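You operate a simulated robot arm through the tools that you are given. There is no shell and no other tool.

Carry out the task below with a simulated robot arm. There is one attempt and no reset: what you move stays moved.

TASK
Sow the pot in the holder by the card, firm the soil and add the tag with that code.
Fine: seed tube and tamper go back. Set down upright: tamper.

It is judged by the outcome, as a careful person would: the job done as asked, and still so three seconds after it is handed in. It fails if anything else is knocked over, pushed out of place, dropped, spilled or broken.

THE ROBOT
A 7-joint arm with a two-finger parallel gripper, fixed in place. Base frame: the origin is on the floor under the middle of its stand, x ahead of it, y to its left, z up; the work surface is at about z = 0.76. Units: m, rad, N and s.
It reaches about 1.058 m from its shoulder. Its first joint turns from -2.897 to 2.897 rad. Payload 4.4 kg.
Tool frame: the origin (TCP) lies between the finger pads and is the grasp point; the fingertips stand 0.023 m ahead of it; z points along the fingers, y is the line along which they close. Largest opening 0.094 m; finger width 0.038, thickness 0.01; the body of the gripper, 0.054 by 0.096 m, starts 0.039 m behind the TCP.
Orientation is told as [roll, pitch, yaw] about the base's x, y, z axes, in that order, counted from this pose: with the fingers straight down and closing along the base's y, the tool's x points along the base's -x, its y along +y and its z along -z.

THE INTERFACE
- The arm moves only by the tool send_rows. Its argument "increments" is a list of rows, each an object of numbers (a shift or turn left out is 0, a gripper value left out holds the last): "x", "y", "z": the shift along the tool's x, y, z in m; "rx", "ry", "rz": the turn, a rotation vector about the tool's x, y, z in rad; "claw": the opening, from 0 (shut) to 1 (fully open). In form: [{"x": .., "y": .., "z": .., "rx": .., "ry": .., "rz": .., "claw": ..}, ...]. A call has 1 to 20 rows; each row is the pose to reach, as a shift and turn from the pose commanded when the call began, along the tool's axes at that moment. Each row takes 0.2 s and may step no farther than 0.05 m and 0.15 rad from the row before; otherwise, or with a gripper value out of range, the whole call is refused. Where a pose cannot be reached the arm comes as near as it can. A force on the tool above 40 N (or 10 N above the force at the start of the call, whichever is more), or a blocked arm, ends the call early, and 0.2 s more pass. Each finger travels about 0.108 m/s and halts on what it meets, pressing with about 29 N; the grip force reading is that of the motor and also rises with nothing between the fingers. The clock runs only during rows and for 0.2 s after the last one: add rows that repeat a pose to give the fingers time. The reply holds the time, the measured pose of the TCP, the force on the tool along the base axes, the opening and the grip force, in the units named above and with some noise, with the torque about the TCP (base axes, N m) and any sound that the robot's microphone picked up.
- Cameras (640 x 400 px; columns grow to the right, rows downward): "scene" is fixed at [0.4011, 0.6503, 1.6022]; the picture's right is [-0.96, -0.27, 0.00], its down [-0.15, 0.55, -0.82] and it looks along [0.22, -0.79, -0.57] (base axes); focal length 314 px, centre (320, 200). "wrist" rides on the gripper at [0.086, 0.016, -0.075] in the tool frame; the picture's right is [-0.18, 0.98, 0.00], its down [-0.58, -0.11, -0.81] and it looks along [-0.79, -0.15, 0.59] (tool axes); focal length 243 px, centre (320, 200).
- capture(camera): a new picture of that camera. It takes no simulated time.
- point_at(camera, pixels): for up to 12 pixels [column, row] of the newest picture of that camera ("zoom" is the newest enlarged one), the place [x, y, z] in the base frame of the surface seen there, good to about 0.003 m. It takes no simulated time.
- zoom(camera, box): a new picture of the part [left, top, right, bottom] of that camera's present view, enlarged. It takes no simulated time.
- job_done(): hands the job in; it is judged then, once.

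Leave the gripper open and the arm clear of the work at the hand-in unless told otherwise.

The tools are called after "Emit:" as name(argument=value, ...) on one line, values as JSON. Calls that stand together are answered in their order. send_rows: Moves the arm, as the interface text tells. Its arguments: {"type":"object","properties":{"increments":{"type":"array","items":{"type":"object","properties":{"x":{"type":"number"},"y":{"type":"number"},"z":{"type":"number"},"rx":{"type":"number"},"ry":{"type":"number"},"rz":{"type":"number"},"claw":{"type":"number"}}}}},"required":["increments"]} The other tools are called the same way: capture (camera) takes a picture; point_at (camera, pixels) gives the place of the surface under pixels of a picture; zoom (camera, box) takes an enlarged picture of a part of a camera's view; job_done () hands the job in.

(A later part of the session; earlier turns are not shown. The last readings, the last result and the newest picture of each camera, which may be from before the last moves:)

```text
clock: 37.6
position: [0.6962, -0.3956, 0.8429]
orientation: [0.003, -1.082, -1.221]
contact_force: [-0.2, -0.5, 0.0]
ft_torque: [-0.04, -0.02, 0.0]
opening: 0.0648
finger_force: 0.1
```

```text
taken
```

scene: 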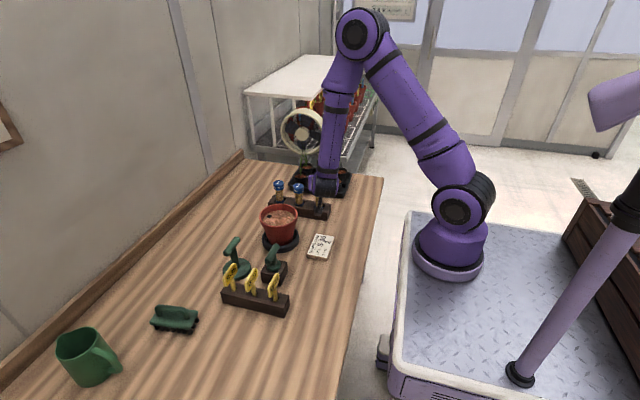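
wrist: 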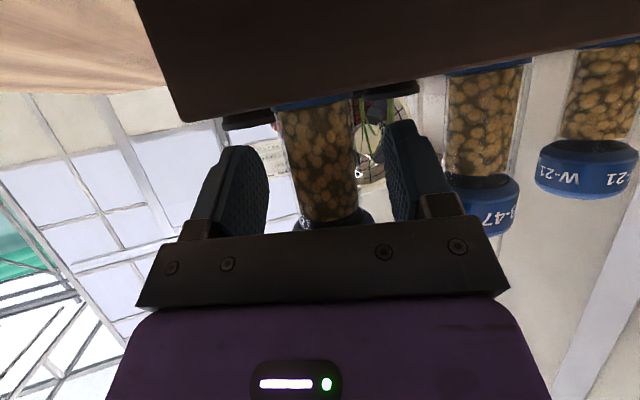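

The tube looks about 10 px left of the gap centre, so I'll measure the offset precisely before closing.

Emit:
point_at(camera="wrist", pixels=[[320, 150], [320, 170], [290, 150], [350, 150], [265, 180], [395, 165]])

Emit:
zoom(camera="wrist", box=[180, 80, 480, 260])

```text
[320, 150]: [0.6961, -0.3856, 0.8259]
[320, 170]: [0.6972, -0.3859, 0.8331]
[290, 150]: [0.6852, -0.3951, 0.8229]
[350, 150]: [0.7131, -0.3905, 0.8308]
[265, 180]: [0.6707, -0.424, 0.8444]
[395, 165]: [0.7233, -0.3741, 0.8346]
```

```text
2.13 times, centred on (330, 170) of wrist
```

zoom: 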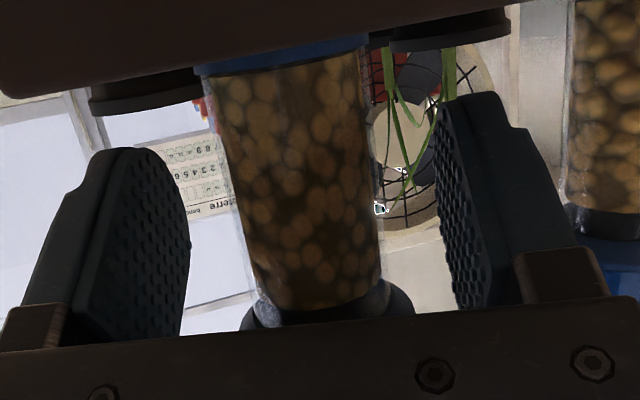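

The tube is centred within a couple of millimetres. I'll close the gripper on the glass.

Emit:
send_rows(increments=[{"claw": 0.4}, {"claw": 0.2}, {"claw": 0.2}, {"claw": 0.2}])

Emit:
capture(camera="wrist")

```text
clock: 38.6
position: [0.6963, -0.3949, 0.843]
orientation: [0.002, -1.081, -1.219]
contact_force: [0.7, -0.6, -0.2]
ft_torque: [0.05, 0.01, 0.01]
opening: 0.0345
finger_force: 28.7
```

```text
taken
```

wrist: 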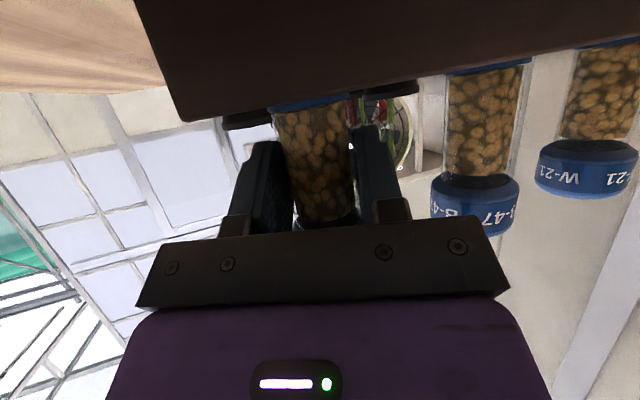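

Gripped at 0.0345 m with a steady force. I'll lift straight up 0.10 m in slow steps.

Emit:
send_rows(increments=[{"x": -0.0132, "z": -0.007}, {"x": -0.0265, "z": -0.0141}, {"x": -0.0442, "z": -0.0235}, {"x": -0.0618, "z": -0.0328}, {"x": -0.0795, "z": -0.0422}, {"x": -0.0971, "z": -0.0516}, {"x": -0.1148, "z": -0.061}, {"x": -0.1148, "z": -0.061}])

Emit:
capture(camera="scene")

Emit:
capture(camera="wrist")

Emit:
zoom(camera="scene", box=[270, 130, 370, 230])

```text
clock: 40.4
position: [0.6961, -0.3941, 0.9734]
orientation: [0.003, -1.084, -1.22]
contact_force: [0.2, 0.0, -0.6]
ft_torque: [-0.01, 0.02, -0.03]
opening: 0.0344
finger_force: 29.3
```

```text
taken
```

scene: 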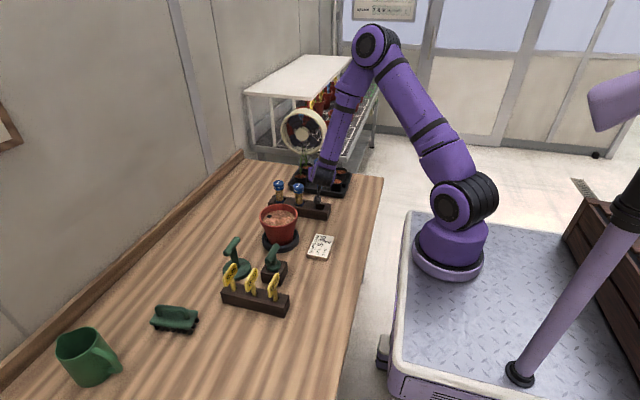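

```text
taken
```

wrist: 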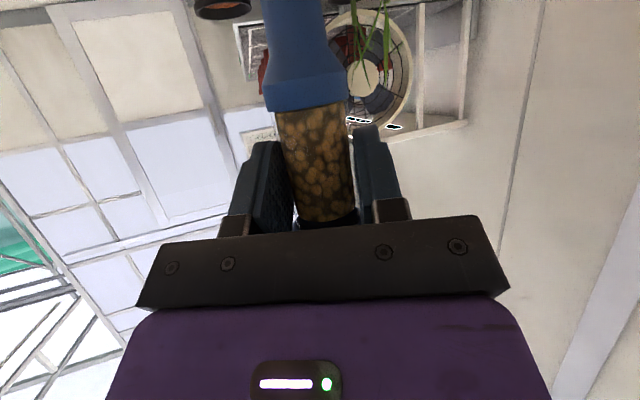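

```text
4.00 times, centred on (320, 180) of scene
```

zoom: 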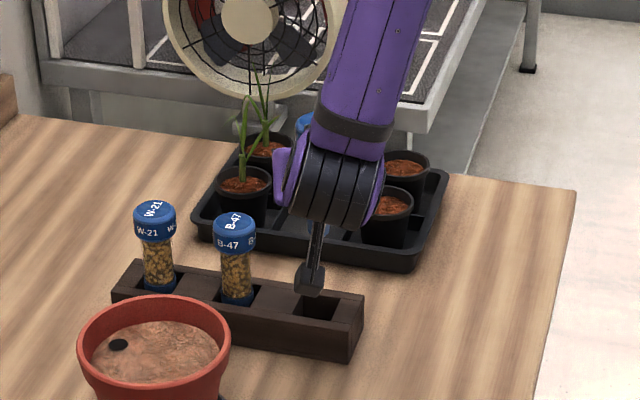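

The tube is out and firmly held. Its lower end appears to have a blue tapered spout, so I'll look more closely to learn how it dispenses.

Emit:
zoom(camera="wrist", box=[220, 0, 400, 120])

Emit:
point_at(camera="wrist", pixels=[[305, 95], [297, 60], [293, 30], [290, 5], [268, 5], [320, 5], [270, 75], [345, 70]])

Emit:
zoom(camera="scene", box=[300, 140, 350, 190])

```text
3.33 times, centred on (310, 60) of wrist
```

zoom: 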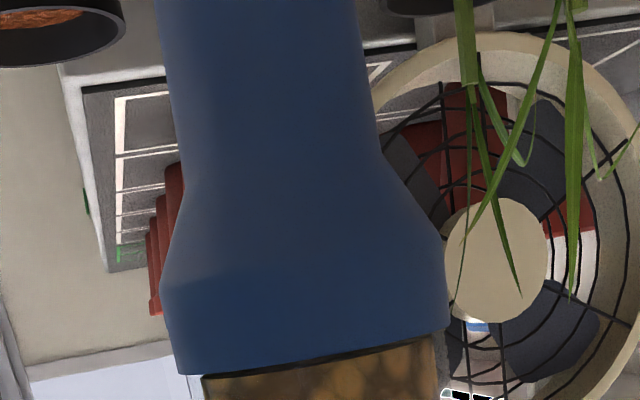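

```text
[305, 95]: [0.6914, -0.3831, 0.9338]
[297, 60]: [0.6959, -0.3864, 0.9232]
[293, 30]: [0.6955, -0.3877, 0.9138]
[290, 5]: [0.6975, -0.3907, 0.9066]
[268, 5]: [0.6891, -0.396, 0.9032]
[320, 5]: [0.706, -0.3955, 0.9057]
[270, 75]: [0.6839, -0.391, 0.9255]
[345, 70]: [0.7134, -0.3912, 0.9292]
```

```text
8.00 times, centred on (325, 165) of scene
```

zoom: 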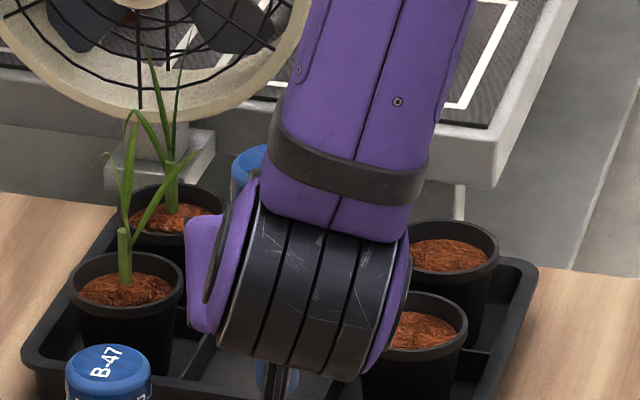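

The spout is at the bottom of the tube, with the labelled cap on top. I'll hold it upright over the pot and work out the dispensing there, so anything that falls lands on the soil. First I'll raise 45 mm, then cross to the pot centre.

Emit:
send_rows(increments=[{"x": -0.0397, "z": -0.0211}, {"x": -0.028, "y": 0.0275, "z": -0.0431}, {"x": -0.0163, "y": 0.0549, "z": -0.0651}, {"x": -0.0046, "y": 0.0824, "z": -0.0872}, {"x": 0.0072, "y": 0.1098, "z": -0.1092}, {"x": 0.0189, "y": 0.1373, "z": -0.1312}, {"x": 0.0306, "y": 0.1647, "z": -0.1532}, {"x": 0.0306, "y": 0.1647, "z": -0.1532}])

Emit:
capture(camera="scene")

Emit:
zoom(camera="scene", box=[235, 140, 335, 260])

Emit:
capture(camera="wrist")

```text
clock: 42.2
position: [0.7976, -0.1976, 1.0182]
orientation: [0.003, -1.083, -1.22]
contact_force: [-0.1, -0.4, -1.2]
ft_torque: [0.01, 0.0, 0.01]
opening: 0.0344
finger_force: 29.1
```

```text
taken
```

scene: 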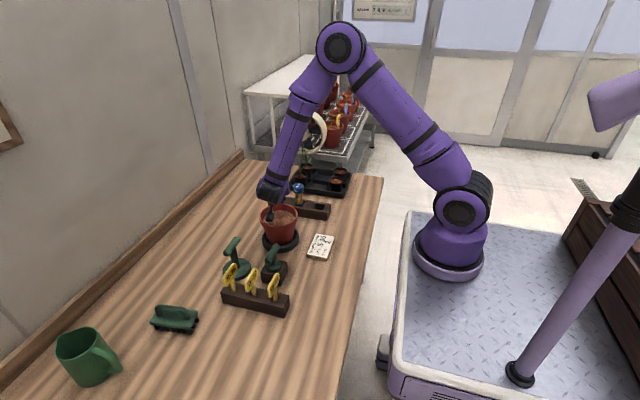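

```text
3.33 times, centred on (285, 200) of scene
```

zoom: 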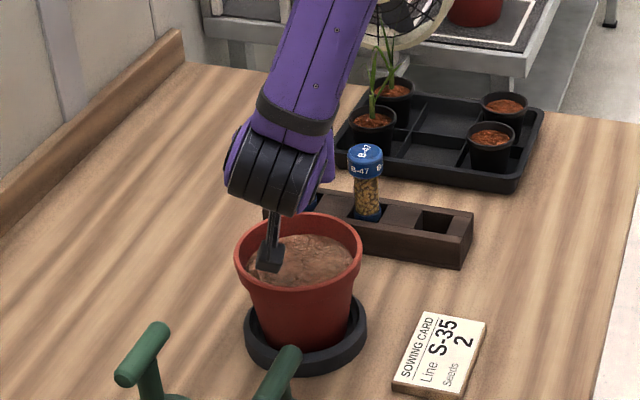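

```text
taken
```

wrist: 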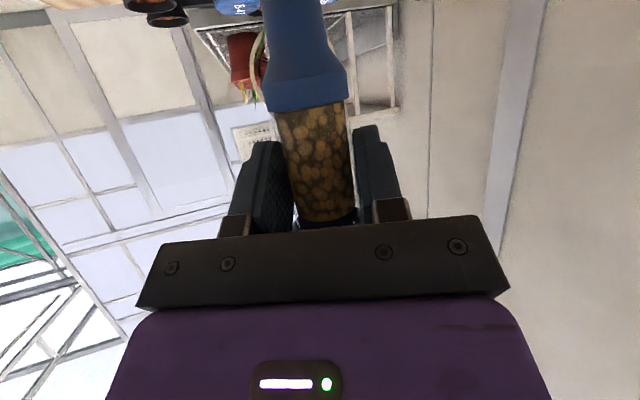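

The tube is upright over the pot centre with no sound so far and no visible fall. I'll lower it 40 mm so the spout is just above the rim, then hold still for a second and listen.

Emit:
send_rows(increments=[{"x": 0.0177, "z": 0.0094}, {"x": 0.0353, "z": 0.0188}, {"x": 0.0353, "z": 0.0188}, {"x": 0.0353, "z": 0.0188}, {"x": 0.0353, "z": 0.0188}, {"x": 0.0353, "z": 0.0188}])

Emit:
zoom(camera="scene", box=[245, 160, 315, 250])

```text
clock: 43.6
position: [0.7978, -0.198, 0.9786]
orientation: [0.004, -1.083, -1.22]
contact_force: [-0.2, 0.3, -0.7]
ft_torque: [-0.02, 0.0, 0.0]
opening: 0.0343
finger_force: 29.0
```

```text
4.44 times, centred on (280, 205) of scene
```

zoom: 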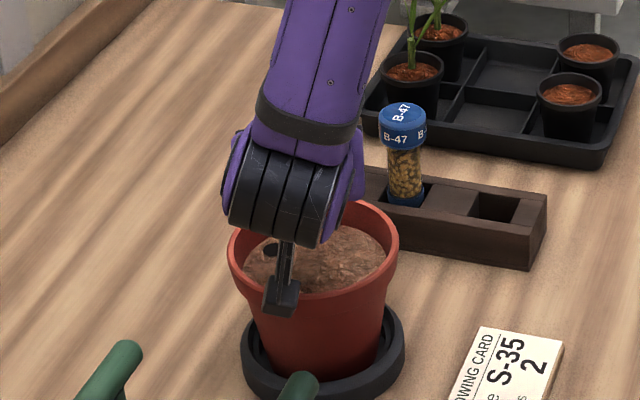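

Nothing comes out when it's held upright. Next I'll tilt the tube slowly over the pot by rolling the hand about 83°, watching for sounds.

Emit:
send_rows(increments=[{"rz": -0.145}, {"rz": -0.29}, {"rz": -0.435}, {"rz": -0.58}, {"rz": -0.725}, {"rz": -0.87}, {"rz": -1.015}, {"rz": -1.16}, {"rz": -1.305}, {"rz": -1.45}, {"rz": -1.45}])

Emit:
zoom(camera="scene", box=[235, 150, 335, 250])

Emit:
capture(camera="wrist")

```text
clock: 46.0
position: [0.7967, -0.1981, 0.9775]
orientation: [-1.08, -0.108, 0.299]
contact_force: [-0.2, 0.0, -0.7]
ft_torque: [0.03, -0.01, -0.01]
opening: 0.0343
finger_force: 28.8
```

```text
4.00 times, centred on (285, 200) of scene
```

zoom: 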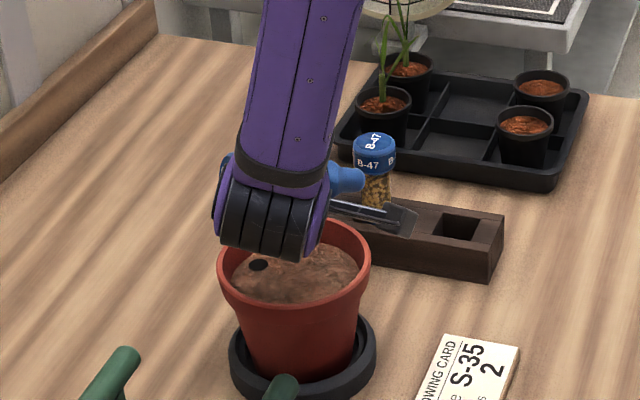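

```text
taken
```

wrist: 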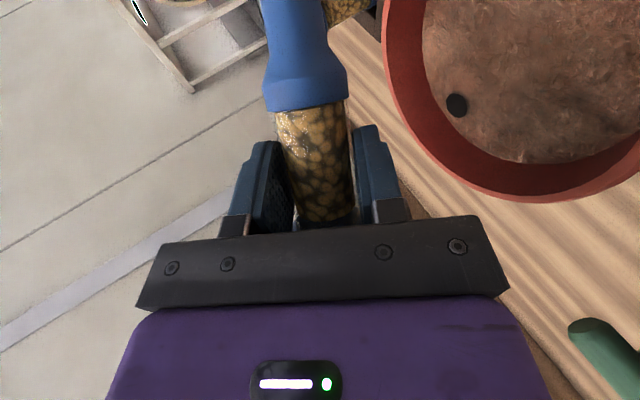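

Here the blue spout sticks out toward the right of the hand at zoom (345,180). I'll zoom in on it.

Emit:
zoom(camera="scene", box=[305, 180, 345, 215])

Emit:
zoom(camera="wrist", box=[230, 0, 400, 240])

Emit:
zoom(camera="wrist", box=[380, 0, 640, 200])

```text
11.43 times, centred on (325, 198) of scene
```

zoom: 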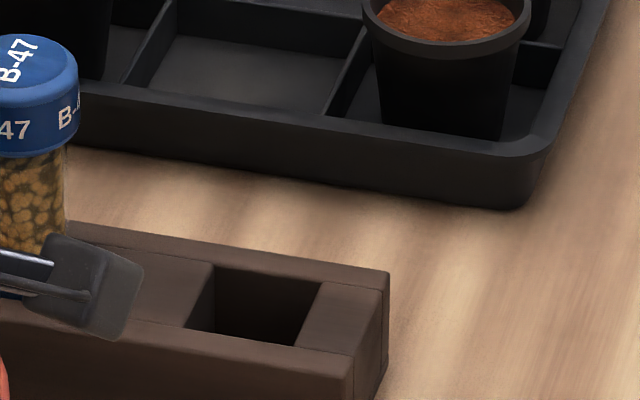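

```text
1.67 times, centred on (315, 120) of wrist
```

zoom: 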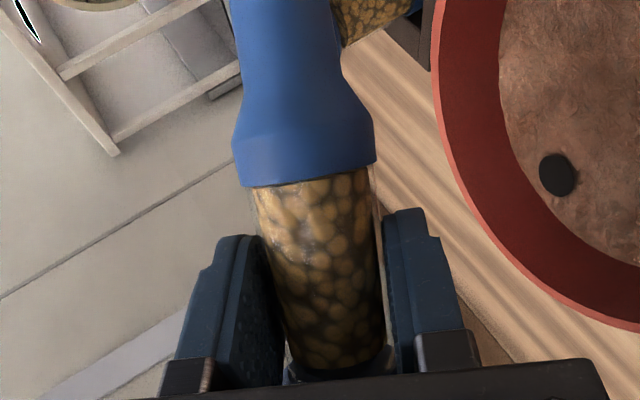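

```text
2.00 times, centred on (510, 100) of wrist
```

zoom: 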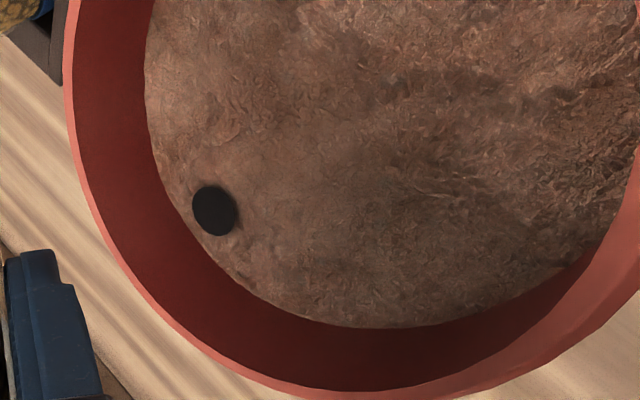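

The spout is actually around scene pixel (291,195), so I'll zoom there.

Emit:
zoom(camera="scene", box=[272, 180, 312, 210])

Emit:
point_at(camera="scene", pixels=[[295, 195], [291, 195], [260, 195], [306, 204]])

```text
13.33 times, centred on (292, 195) of scene
```

zoom: 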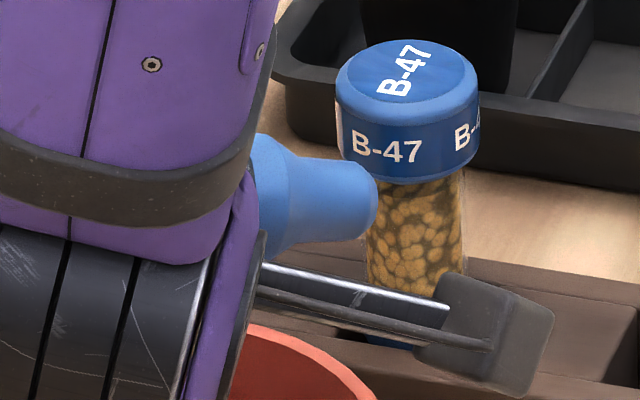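

```text
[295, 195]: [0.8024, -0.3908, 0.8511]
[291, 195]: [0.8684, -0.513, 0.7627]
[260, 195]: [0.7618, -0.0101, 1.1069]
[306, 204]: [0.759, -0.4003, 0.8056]
```

The spout is a closed-looking nozzle, and tilting to about 72° gave no sound and no seed. Since it is stored spout-down, it may work by pressing the nozzle on the soil. I'll roll back upright and check where the dibber handle sits relative to the camera arm.

Emit:
send_rows(increments=[{"rz": 0.145}, {"rz": 0.29}, {"rz": 0.435}, {"rz": 0.58}, {"rz": 0.725}, {"rz": 0.87}, {"rz": 1.015}, {"rz": 1.16}, {"rz": 1.305}, {"rz": 1.45}, {"rz": 1.45}])

Emit:
capture(camera="scene")

Emit:
zoom(camera="scene", box=[225, 180, 325, 280])

```text
clock: 48.4
position: [0.7982, -0.1979, 0.9788]
orientation: [0.005, -1.083, -1.223]
contact_force: [0.0, 0.3, -0.4]
ft_torque: [0.02, 0.0, 0.02]
opening: 0.0341
finger_force: 28.8
```

```text
taken
```

scene: 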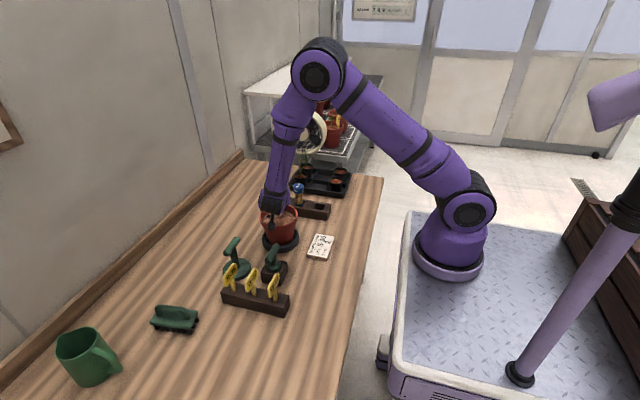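

```text
4.00 times, centred on (275, 230) of scene
```

zoom: 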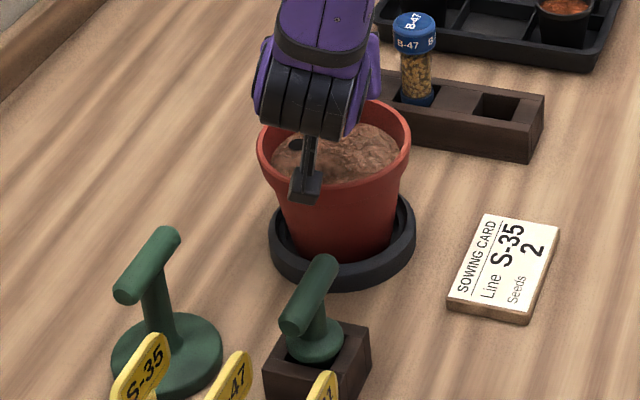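

Emit:
point_at(camera="zoom", pixels=[[325, 262], [290, 322], [307, 293], [306, 190], [306, 200], [298, 120], [312, 345], [168, 238], [126, 290], [150, 262], [115, 345], [220, 345]])

```text
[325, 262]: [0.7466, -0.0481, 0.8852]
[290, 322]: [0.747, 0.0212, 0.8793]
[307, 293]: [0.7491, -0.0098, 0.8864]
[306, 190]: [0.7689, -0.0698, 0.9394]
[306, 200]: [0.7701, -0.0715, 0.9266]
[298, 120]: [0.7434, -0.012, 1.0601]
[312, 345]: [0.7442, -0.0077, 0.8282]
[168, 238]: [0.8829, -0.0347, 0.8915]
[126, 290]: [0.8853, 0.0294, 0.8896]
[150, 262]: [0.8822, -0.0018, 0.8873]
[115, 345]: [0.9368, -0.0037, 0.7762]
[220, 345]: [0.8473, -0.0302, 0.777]
```

The dibber bar end is at y≈-0.05 and the camera arm at y≈-0.07, so pressing slightly further toward -y leaves margin. I'll lower to TCP z≈0.949, shifting 14 mm toward -y.

Emit:
send_rows(increments=[{"x": 0.007, "y": -0.0016, "z": 0.0086}, {"x": 0.0135, "y": -0.0032, "z": 0.0172}, {"x": 0.0203, "y": -0.0048, "z": 0.0257}, {"x": 0.0203, "y": -0.0048, "z": 0.0257}])

Emit:
zoom(camera="scene", box=[235, 180, 315, 270])

```text
clock: 49.4
position: [0.7988, -0.2114, 0.9489]
orientation: [0.003, -1.081, -1.22]
contact_force: [0.1, 0.2, -0.4]
ft_torque: [0.02, 0.04, 0.01]
opening: 0.0343
finger_force: 29.3
```

```text
4.44 times, centred on (275, 225) of scene
```

zoom: 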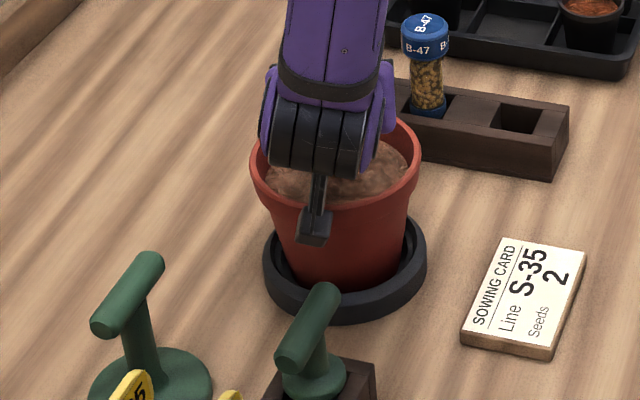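

Spout clear so far, with no contact. I'll lower in 2 mm steps by 8 mm, watching force and sound.

Emit:
send_rows(increments=[{"x": 0.0018, "z": 0.0009}, {"x": 0.0035, "z": 0.0019}, {"x": 0.0053, "z": 0.0028}, {"x": 0.0071, "z": 0.0038}])

```text
clock: 50.4
position: [0.7964, -0.2101, 0.942]
orientation: [0.005, -1.083, -1.219]
contact_force: [-0.9, 0.3, 0.1]
ft_torque: [-0.01, -0.02, -0.01]
opening: 0.0341
finger_force: 28.9
```

No contact yet. I'll continue down another 5 mm in small steps.

Emit:
send_rows(increments=[{"x": 0.0013, "z": 0.0007}, {"x": 0.0026, "z": 0.0014}, {"x": 0.0035, "z": 0.0019}, {"x": 0.0044, "z": 0.0023}])

```text
clock: 51.4
position: [0.7973, -0.2119, 0.9366]
orientation: [0.007, -1.084, -1.222]
contact_force: [1.0, 1.2, 27.1]
ft_torque: [-0.27, -0.14, -0.04]
opening: 0.0344
finger_force: 28.8
```

27 N of contact with the soil gave no click or sound. I'll back off by 8 mm and inspect.

Emit:
send_rows(increments=[{"x": -0.0035, "z": -0.0019}, {"x": -0.0071, "z": -0.0038}])

Emit:
zoom(camera="scene", box=[245, 180, 315, 240])

Emit:
capture(camera="wrist")

```text
clock: 52.0
position: [0.7968, -0.2112, 0.943]
orientation: [0.0, -1.079, -1.218]
contact_force: [-0.2, -0.2, -1.1]
ft_torque: [0.01, 0.01, 0.0]
opening: 0.0341
finger_force: 28.9
```

```text
6.67 times, centred on (280, 210) of scene
```

zoom: 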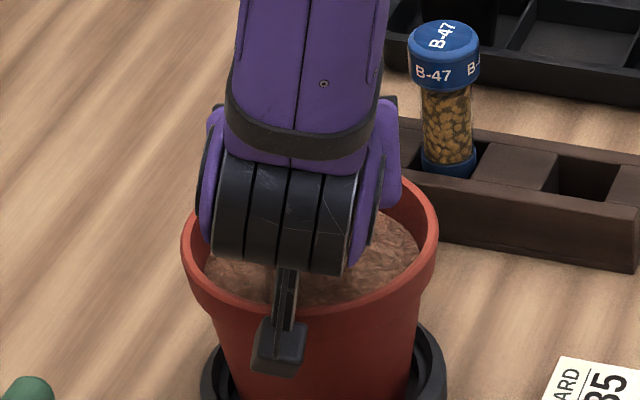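

```text
taken
```

wrist: 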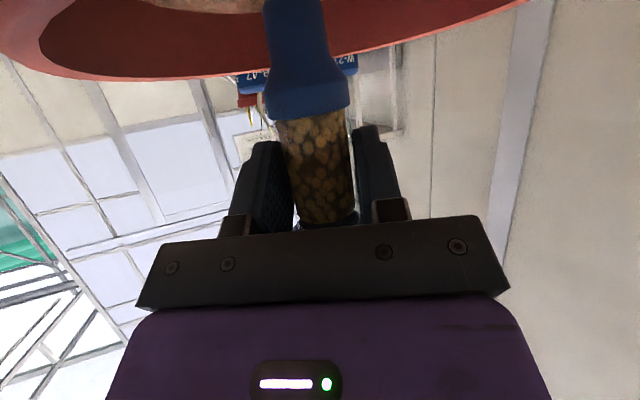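

The tube hasn't slipped. I'll raise back to z≈0.985 and roll the hand again, so the wrist camera can see whether any seed lies on the soil.

Emit:
send_rows(increments=[{"x": -0.0185, "z": -0.0098}, {"x": -0.0371, "z": -0.0197}, {"x": -0.0371, "z": -0.0197, "rz": -0.145}, {"x": -0.0371, "z": -0.0197, "rz": -0.29}, {"x": -0.0371, "z": -0.0197, "rz": -0.435}, {"x": -0.0371, "z": -0.0197, "rz": -0.58}, {"x": -0.0371, "z": -0.0197, "rz": -0.725}, {"x": -0.0371, "z": -0.0197, "rz": -0.87}, {"x": -0.0371, "z": -0.0197, "rz": -1.015}, {"x": -0.0371, "z": -0.0197, "rz": -1.16}, {"x": -0.0371, "z": -0.0197, "rz": -1.305}, {"x": -0.0371, "z": -0.0197, "rz": -1.45}])

Emit:
capture(camera="wrist")

Emit:
zoom(camera="wrist", box=[380, 0, 640, 200])

Emit:
zoom(camera="scene", box=[245, 180, 315, 240])

```text
clock: 54.6
position: [0.7977, -0.212, 0.9863]
orientation: [-1.081, -0.106, 0.299]
contact_force: [0.0, 0.3, -0.9]
ft_torque: [-0.02, 0.02, 0.0]
opening: 0.0343
finger_force: 28.8
```

```text
taken
```

wrist: 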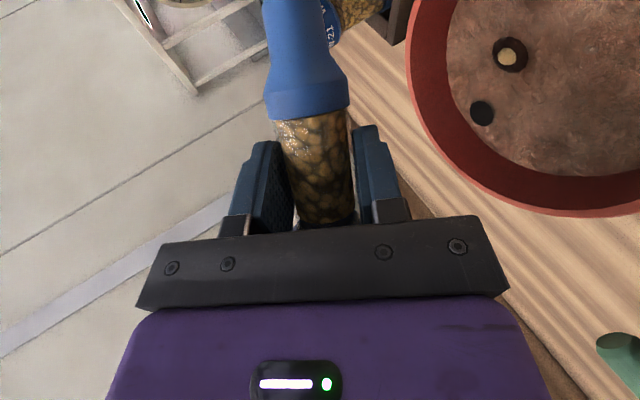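

```text
2.00 times, centred on (510, 100) of wrist
```

zoom: 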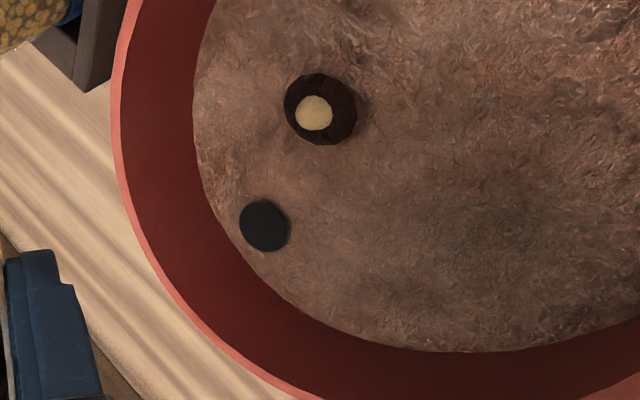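

```text
6.67 times, centred on (280, 210) of scene
```

zoom: 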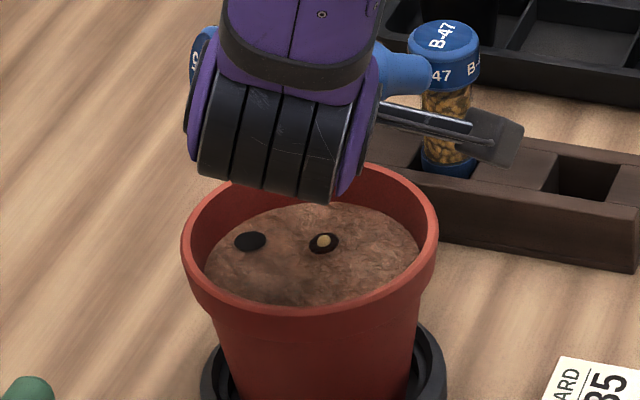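

That works: the press left a small hole with one seed in it at wrist (509,56), beside the tag hole at (482,113). Each press sows one seed, so one more press is needed. I'll measure both spots.

Emit:
point_at(camera="wrist", pixels=[[508, 57], [495, 52], [525, 55], [482, 113], [600, 60], [560, 90]])

Emit:
zoom(camera="wrist", box=[470, 20, 550, 130])

```text
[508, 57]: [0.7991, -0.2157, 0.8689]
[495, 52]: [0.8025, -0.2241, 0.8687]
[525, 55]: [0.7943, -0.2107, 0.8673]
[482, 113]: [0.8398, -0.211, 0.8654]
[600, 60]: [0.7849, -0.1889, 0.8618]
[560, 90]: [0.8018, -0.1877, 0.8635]
```

```text
3.64 times, centred on (510, 75) of wrist
```

zoom: 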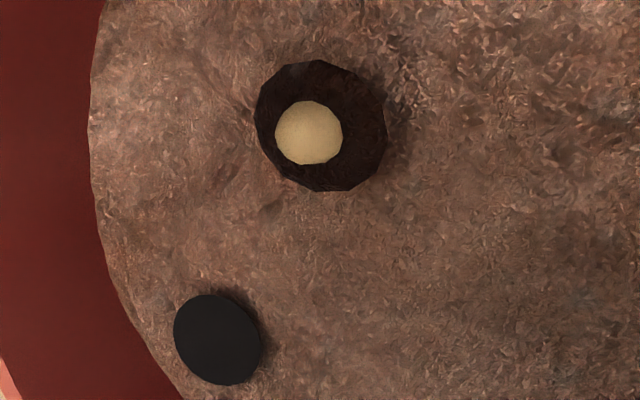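

One seed is at (0.799,-0.216). I'll roll back upright and place the second seed about 36 mm away, near (0.820,-0.187). That is clear of the tag hole and keeps the camera arm away from the dibber.

Emit:
send_rows(increments=[{"rz": 0.145}, {"rz": 0.29}, {"rz": 0.435}, {"rz": 0.58}, {"rz": 0.725}, {"rz": 0.87}, {"rz": 1.015}, {"rz": 1.16}, {"rz": 1.305}, {"rz": 1.45}, {"rz": 1.45}])

```text
clock: 57.0
position: [0.7974, -0.2108, 0.9862]
orientation: [0.006, -1.083, -1.225]
contact_force: [-0.1, -1.0, -1.0]
ft_torque: [0.02, 0.03, 0.02]
opening: 0.0344
finger_force: 29.0
```

Upright again. I'll shift to (0.818,-0.183) and lower to z≈0.950.

Emit:
send_rows(increments=[{"x": 0.0045, "y": 0.0145, "z": -0.0085}, {"x": 0.009, "y": 0.0289, "z": -0.0169}, {"x": 0.0196, "y": 0.0289, "z": -0.0113}, {"x": 0.0302, "y": 0.0289, "z": -0.0056}, {"x": 0.0408, "y": 0.0289, "z": 0.0}, {"x": 0.0408, "y": 0.0289, "z": 0.0}])

Emit:
capture(camera="scene")

Emit:
zoom(camera="scene", box=[225, 180, 325, 280])

```text
clock: 58.4
position: [0.8184, -0.1843, 0.9498]
orientation: [0.002, -1.083, -1.218]
contact_force: [-0.3, -0.5, -0.3]
ft_torque: [0.01, -0.04, 0.0]
opening: 0.0344
finger_force: 28.9
```

```text
taken
```

scene: 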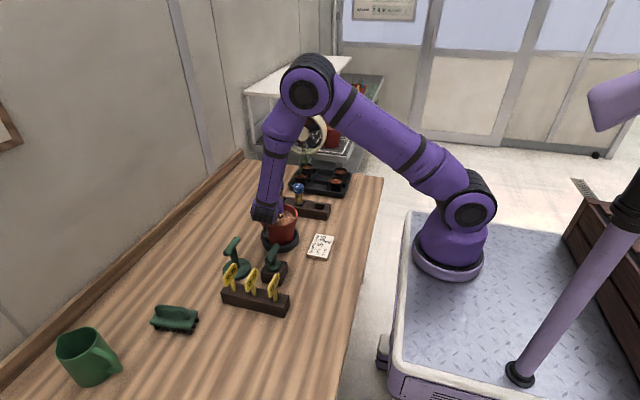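

```text
4.00 times, centred on (275, 230) of scene
```

zoom: 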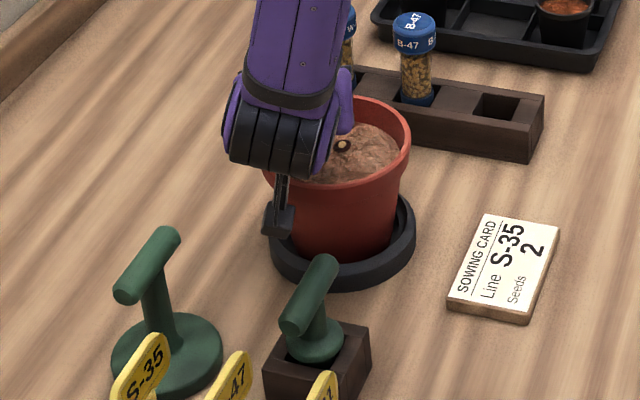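

The first seed is visible in its hole. I'll check the camera-arm clearance to both T-handles before pressing.

Emit:
point_at(camera="zoom", pixels=[[276, 230], [290, 225], [268, 222], [325, 262], [168, 235], [342, 146]])

```text
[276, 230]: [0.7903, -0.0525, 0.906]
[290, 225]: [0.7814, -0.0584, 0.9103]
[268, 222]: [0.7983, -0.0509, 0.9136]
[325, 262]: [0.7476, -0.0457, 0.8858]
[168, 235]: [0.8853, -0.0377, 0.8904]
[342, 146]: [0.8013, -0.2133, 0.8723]
```

Clear by 20 mm or more on both sides. I'll lower in 2 mm steps by 8 mm, stopping just above contact.

Emit:
send_rows(increments=[{"x": 0.0018, "z": 0.0009}, {"x": 0.0035, "z": 0.0019}, {"x": 0.0053, "z": 0.0028}, {"x": 0.0071, "z": 0.0038}])

```text
clock: 59.4
position: [0.818, -0.1831, 0.942]
orientation: [0.005, -1.08, -1.221]
contact_force: [0.9, 0.2, -0.2]
ft_torque: [0.01, 0.0, 0.03]
opening: 0.0343
finger_force: 28.9
```

No contact yet. I'll press the last 5 mm exactly as before.

Emit:
send_rows(increments=[{"x": 0.0013, "z": 0.0007}, {"x": 0.0026, "z": 0.0014}, {"x": 0.0035, "z": 0.0019}, {"x": 0.0044, "z": 0.0023}])

```text
clock: 60.4
position: [0.8191, -0.1827, 0.938]
orientation: [0.006, -1.084, -1.222]
contact_force: [-0.4, 1.5, 13.0]
ft_torque: [-0.12, 0.01, -0.01]
opening: 0.0343
finger_force: 29.3
```

13 N of contact this time. Rather than guess, I'll lift off and check whether the second seed was placed.

Emit:
send_rows(increments=[{"x": -0.0106, "z": -0.0056}, {"x": -0.0265, "z": -0.0141}, {"x": -0.0424, "z": -0.0225}, {"x": -0.0424, "z": -0.0225, "rz": -0.145}, {"x": -0.0424, "z": -0.0225, "rz": -0.29}, {"x": -0.0424, "z": -0.0225, "rz": -0.435}, {"x": -0.0424, "z": -0.0225, "rz": -0.58}, {"x": -0.0424, "z": -0.0225, "rz": -0.725}, {"x": -0.0424, "z": -0.0225, "rz": -0.87}, {"x": -0.0424, "z": -0.0225, "rz": -1.015}, {"x": -0.0424, "z": -0.0225, "rz": -1.16}, {"x": -0.0424, "z": -0.0225, "rz": -1.305}, {"x": -0.0424, "z": -0.0225, "rz": -1.45}])

Emit:
capture(camera="wrist")

Emit:
zoom(camera="scene", box=[245, 180, 315, 240])

```text
clock: 63.2
position: [0.8183, -0.1834, 0.9857]
orientation: [-1.08, -0.107, 0.299]
contact_force: [-0.5, -0.2, -1.2]
ft_torque: [0.0, 0.0, 0.0]
opening: 0.0342
finger_force: 29.1
```

```text
taken
```

wrist: 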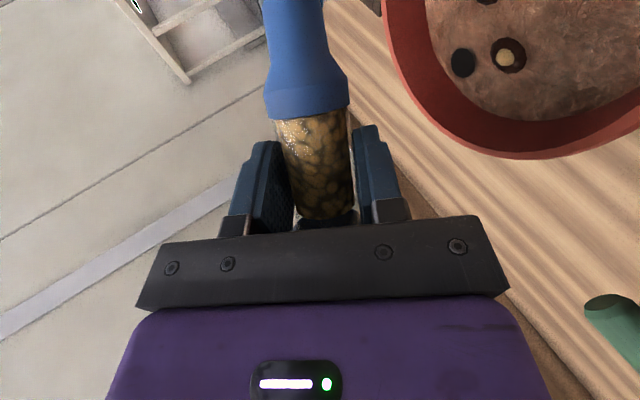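

```text
6.67 times, centred on (280, 210) of scene
```

zoom: 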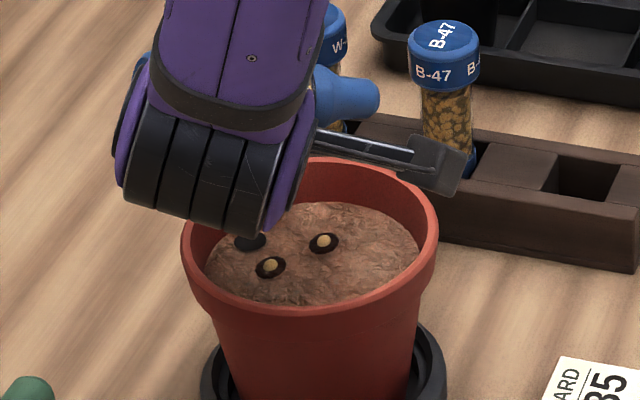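

Two seeds are now in the soil, each in its own hole. Now the tube goes back. I must not press the nozzle in the rack, so I'll stop just above the floor and release gently. First I'll roll upright.

Emit:
send_rows(increments=[{"rz": 0.145}, {"rz": 0.29}, {"rz": 0.435}, {"rz": 0.58}, {"rz": 0.725}, {"rz": 0.87}, {"rz": 1.015}, {"rz": 1.16}, {"rz": 1.305}, {"rz": 1.45}, {"rz": 1.45}])

```text
clock: 65.6
position: [0.8185, -0.1847, 0.9853]
orientation: [0.006, -1.083, -1.225]
contact_force: [-0.5, -0.2, -1.4]
ft_torque: [-0.01, 0.02, 0.0]
opening: 0.034
finger_force: 29.0
```

Next I'll raise 35 mm and carry the tube back above its slot at about (0.696,-0.395).

Emit:
send_rows(increments=[{"x": -0.0309, "z": -0.0164}, {"x": -0.0431, "y": -0.0312, "z": 0.0065}, {"x": -0.0553, "y": -0.0623, "z": 0.0295}, {"x": -0.0675, "y": -0.0935, "z": 0.0524}, {"x": -0.0796, "y": -0.1247, "z": 0.0753}, {"x": -0.0918, "y": -0.1558, "z": 0.0983}, {"x": -0.104, "y": -0.187, "z": 0.1212}, {"x": -0.104, "y": -0.187, "z": 0.1212}])

Emit:
zoom(camera="scene", box=[270, 130, 370, 230])

Emit:
capture(camera="wrist")

```text
clock: 67.4
position: [0.696, -0.3952, 1.0204]
orientation: [0.003, -1.084, -1.219]
contact_force: [0.4, -0.1, 0.2]
ft_torque: [-0.01, 0.01, -0.01]
opening: 0.0342
finger_force: 29.4
```

```text
4.00 times, centred on (320, 180) of scene
```

zoom: 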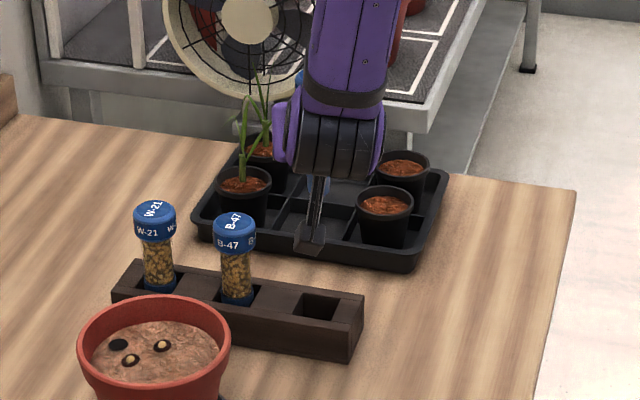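

```text
taken
```

wrist: 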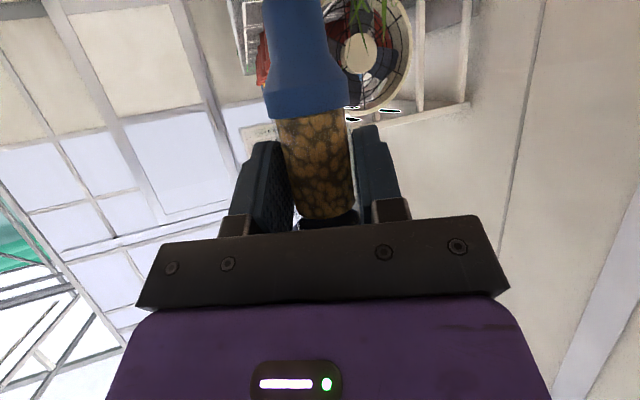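

The tube slid up about 3 mm in the grip from pressing. I'm directly above the slot, so I'll lower to z≈0.895 with the spout just above the rack and check alignment.

Emit:
send_rows(increments=[{"x": 0.0276, "z": 0.0147}, {"x": 0.0552, "z": 0.0293}, {"x": 0.0828, "z": 0.044}, {"x": 0.1104, "z": 0.0586}, {"x": 0.1104, "z": 0.0586}])

Emit:
capture(camera="wrist")

Emit:
zoom(camera="scene", box=[280, 160, 360, 230])

```text
clock: 68.6
position: [0.6947, -0.3942, 0.8955]
orientation: [0.003, -1.08, -1.219]
contact_force: [-0.7, 0.5, 0.0]
ft_torque: [0.02, 0.02, 0.0]
opening: 0.034
finger_force: 29.4
```

```text
taken
```

wrist: 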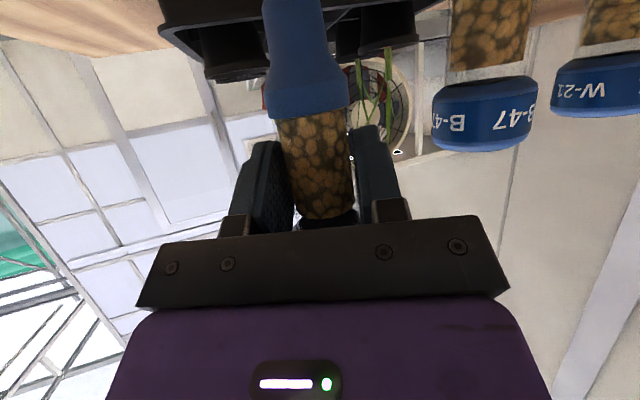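

```text
5.71 times, centred on (320, 195) of scene
```

zoom: 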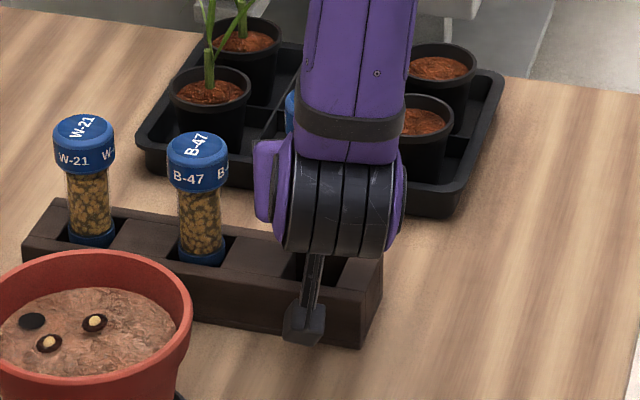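

Aligned. I'll lower gently to z≈0.858 in small steps, checking force.

Emit:
send_rows(increments=[{"x": 0.0062, "y": 0.0006, "z": 0.0036}, {"x": 0.0124, "y": 0.0006, "z": 0.0069}, {"x": 0.0186, "y": 0.0006, "z": 0.0102}, {"x": 0.0248, "y": 0.0006, "z": 0.0135}, {"x": 0.031, "y": 0.0006, "z": 0.0168}, {"x": 0.0331, "y": 0.0006, "z": 0.0179}, {"x": 0.0331, "y": 0.0006, "z": 0.0179}])

```text
clock: 70.2
position: [0.6977, -0.3936, 0.8569]
orientation: [0.002, -1.082, -1.22]
contact_force: [-1.0, -0.5, -0.8]
ft_torque: [-0.05, -0.04, 0.01]
opening: 0.0344
finger_force: 29.1
```

No contact. I'll continue down 8 mm in 2 mm steps.

Emit:
send_rows(increments=[{"x": 0.0018, "z": 0.0009}, {"x": 0.0035, "z": 0.0019}, {"x": 0.0053, "z": 0.0028}, {"x": 0.0071, "z": 0.0038}, {"x": 0.0071, "z": 0.0038}])

```text
clock: 71.4
position: [0.6975, -0.3934, 0.8492]
orientation: [0.002, -1.082, -1.22]
contact_force: [0.2, 0.1, -0.5]
ft_torque: [0.0, 0.01, 0.0]
opening: 0.0342
finger_force: 29.3
```

Still free. I'll move another 4 mm down with a 2 mm lateral trim to match the original grasp position.

Emit:
send_rows(increments=[{"x": 0.0001, "y": -0.0008, "z": 0.0012}, {"x": 0.0007, "y": -0.0016, "z": 0.0021}, {"x": 0.0018, "y": -0.0016, "z": 0.0027}, {"x": 0.0028, "y": -0.0016, "z": 0.0033}])

```text
clock: 72.4
position: [0.6963, -0.3964, 0.8449]
orientation: [0.005, -1.082, -1.221]
contact_force: [0.0, 0.4, -1.7]
ft_torque: [-0.01, -0.02, 0.01]
opening: 0.0344
finger_force: 28.9
```

I'll lower 2 mm more at 0.5 mm per row, then read the force again.

Emit:
send_rows(increments=[{"x": 0.0004, "z": 0.0002}, {"x": 0.0009, "z": 0.0005}, {"x": 0.0013, "z": 0.0007}, {"x": 0.0018, "z": 0.0009}])

Emit:
capture(camera="wrist")

```text
clock: 73.4
position: [0.6958, -0.3978, 0.8419]
orientation: [0.003, -1.082, -1.22]
contact_force: [-0.9, 0.0, -0.8]
ft_torque: [0.01, -0.02, 0.02]
opening: 0.0343
finger_force: 28.7
```

```text
taken
```

wrist: 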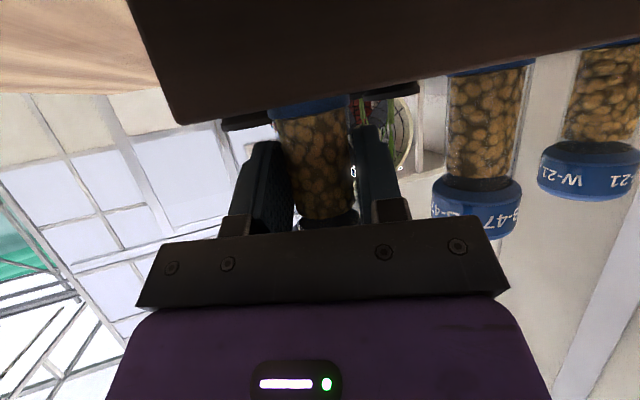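

No contact yet; the ring shows the tube about 2-3 mm above rest. I'll go 1.5 mm lower in 0.5 mm steps.

Emit:
send_rows(increments=[{"x": 0.0004, "z": 0.0002}, {"x": 0.0009, "z": 0.0005}, {"x": 0.0013, "z": 0.0007}])

```text
clock: 74.2
position: [0.6961, -0.3969, 0.8405]
orientation: [0.004, -1.081, -1.22]
contact_force: [0.5, -0.2, -1.2]
ft_torque: [0.01, -0.04, 0.02]
opening: 0.0343
finger_force: 29.0
```

Still no load. I'll open the fingers gradually to release it the last millimetre or so.

Emit:
send_rows(increments=[{"claw": 0.37}, {"claw": 0.42}, {"claw": 0.5}, {"claw": 0.69}, {"claw": 0.69}])

Emit:
capture(camera="wrist")

Emit:
zoom(camera="wrist", box=[180, 80, 480, 260])

```text
clock: 75.4
position: [0.6965, -0.3964, 0.8411]
orientation: [0.003, -1.083, -1.22]
contact_force: [0.0, 0.2, 0.0]
ft_torque: [0.02, -0.02, 0.02]
opening: 0.0651
finger_force: 0.1
```

```text
taken
```

wrist: 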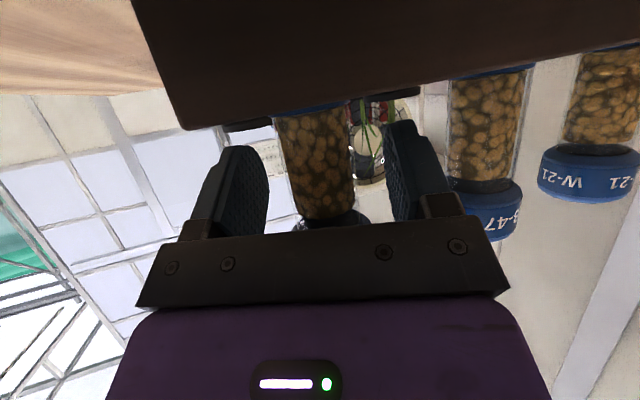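

```text
2.13 times, centred on (330, 170) of wrist
```

zoom: 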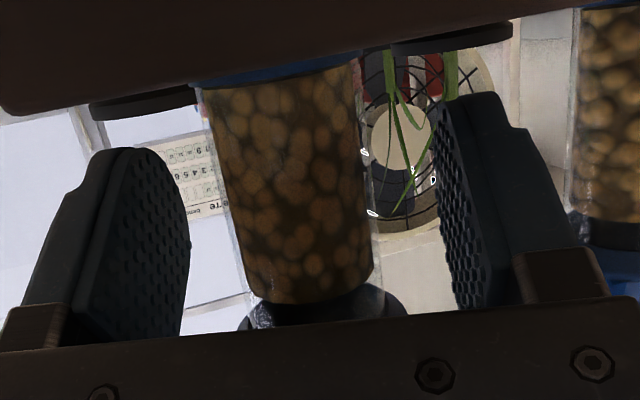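

Released, and the tube stands as it did originally. I'll retreat straight back along the fingers by 0.13 m.

Emit:
send_rows(increments=[{"z": -0.015}, {"z": -0.03}, {"z": -0.05}, {"z": -0.07}, {"z": -0.09}, {"z": -0.11}, {"z": -0.13}, {"z": -0.13}])

Emit:
capture(camera="scene")

Emit:
capture(camera="wrist")

```text
clock: 77.2
position: [0.6572, -0.2901, 0.903]
orientation: [0.004, -1.082, -1.22]
contact_force: [-0.7, 0.0, 0.4]
ft_torque: [-0.01, 0.01, 0.01]
opening: 0.0647
finger_force: 0.1
```

```text
taken
```

scene: 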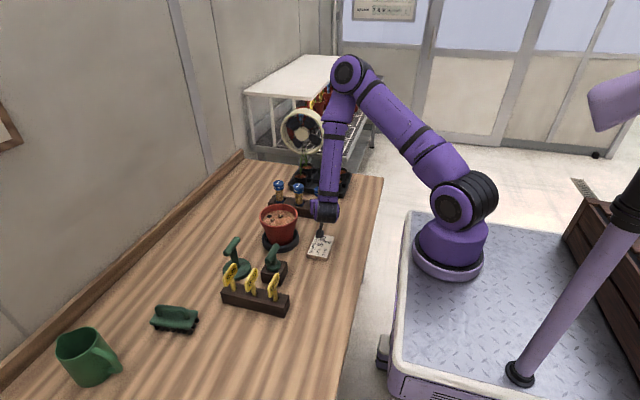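

```text
taken
```

wrist: 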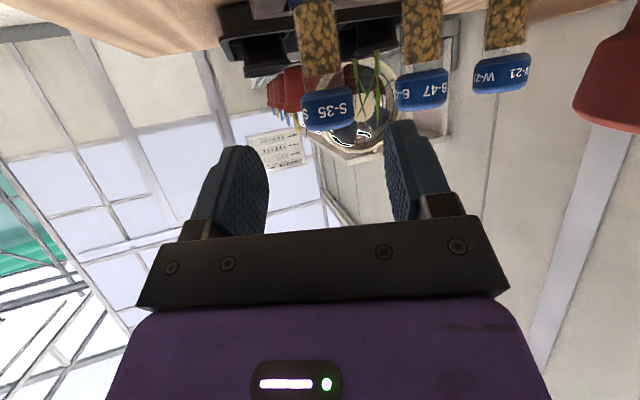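

The S-35 tube is back in its slot, level with its neighbours. I'll rise 0.2 m while pitching the hand back to straight down.

Emit:
send_rows(increments=[{"x": -0.0353, "z": -0.0188}, {"x": -0.0706, "z": -0.0376}, {"x": -0.106, "z": -0.0563}, {"x": -0.1413, "z": -0.0751, "ry": 0.135}, {"x": -0.1766, "z": -0.0939, "ry": 0.27}, {"x": -0.1766, "z": -0.0939, "ry": 0.405}, {"x": -0.1766, "z": -0.0939, "ry": 0.54}, {"x": -0.1766, "z": -0.0939, "ry": 0.675}, {"x": -0.1766, "z": -0.0939, "ry": 0.81}, {"x": -0.1766, "z": -0.0939, "ry": 0.945}, {"x": -0.1766, "z": -0.0939, "ry": 1.082}, {"x": -0.1766, "z": -0.0939, "ry": 1.082}])

Emit:
capture(camera="scene")

Emit:
zoom(camera="scene", box=[250, 165, 350, 255])

```text
clock: 79.8
position: [0.6559, -0.2898, 1.1022]
orientation: [0.001, 0.0, -1.217]
contact_force: [0.2, 0.4, -0.6]
ft_torque: [0.02, -0.02, -0.03]
opening: 0.0649
finger_force: 0.0
```

```text
taken
```

scene: 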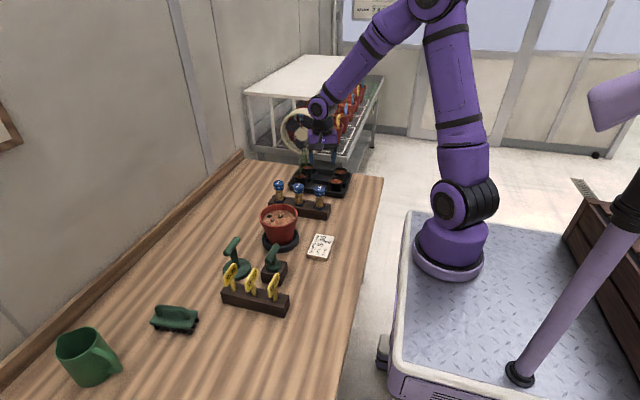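

```text
4.44 times, centred on (300, 210) of scene
```

zoom: 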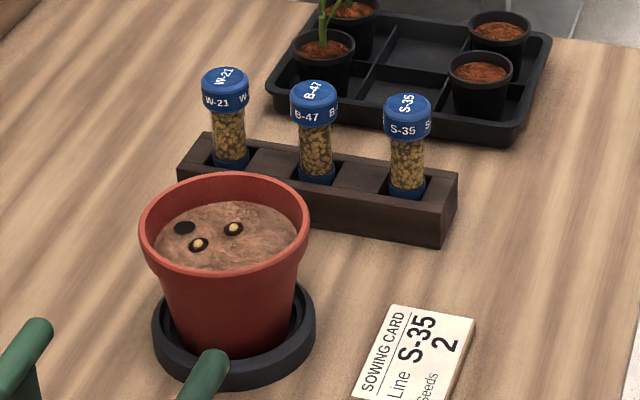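

Everything on the bench is in order: three tubes racked and two seeds sown. Now the tamper. I'll move above it with the hand yawed to -90°, so the fingers close across its handle bar, stopping at about (0.884,0.05,1.10) to look first.

Emit:
send_rows(increments=[{"x": 0.0297, "y": 0.0415, "rz": 0.044}, {"x": 0.0595, "y": 0.083, "rz": 0.089}, {"x": 0.0892, "y": 0.1246, "rz": 0.133}, {"x": 0.119, "y": 0.1661, "rz": 0.177}, {"x": 0.1487, "y": 0.2076, "rz": 0.221}, {"x": 0.1785, "y": 0.2491, "rz": 0.266}, {"x": 0.2082, "y": 0.2907, "rz": 0.31}, {"x": 0.238, "y": 0.3322, "rz": 0.354}, {"x": 0.238, "y": 0.3322, "rz": 0.354}])

Emit:
capture(camera="wrist")

Emit:
capture(camera="scene")

```text
refused: row 1 steps farther than a row can; nothing moved
```

```text
taken
```

wrist: 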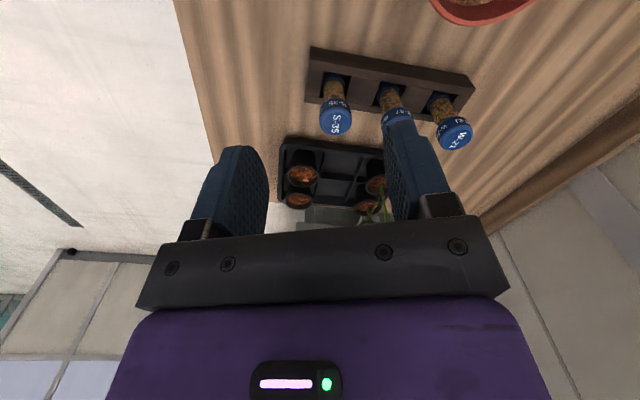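

```text
taken
```

scene: 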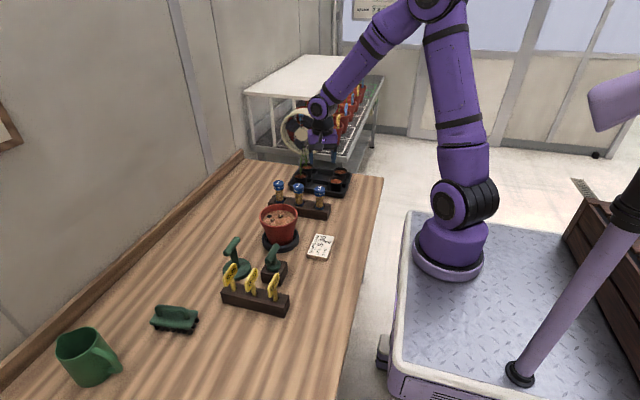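

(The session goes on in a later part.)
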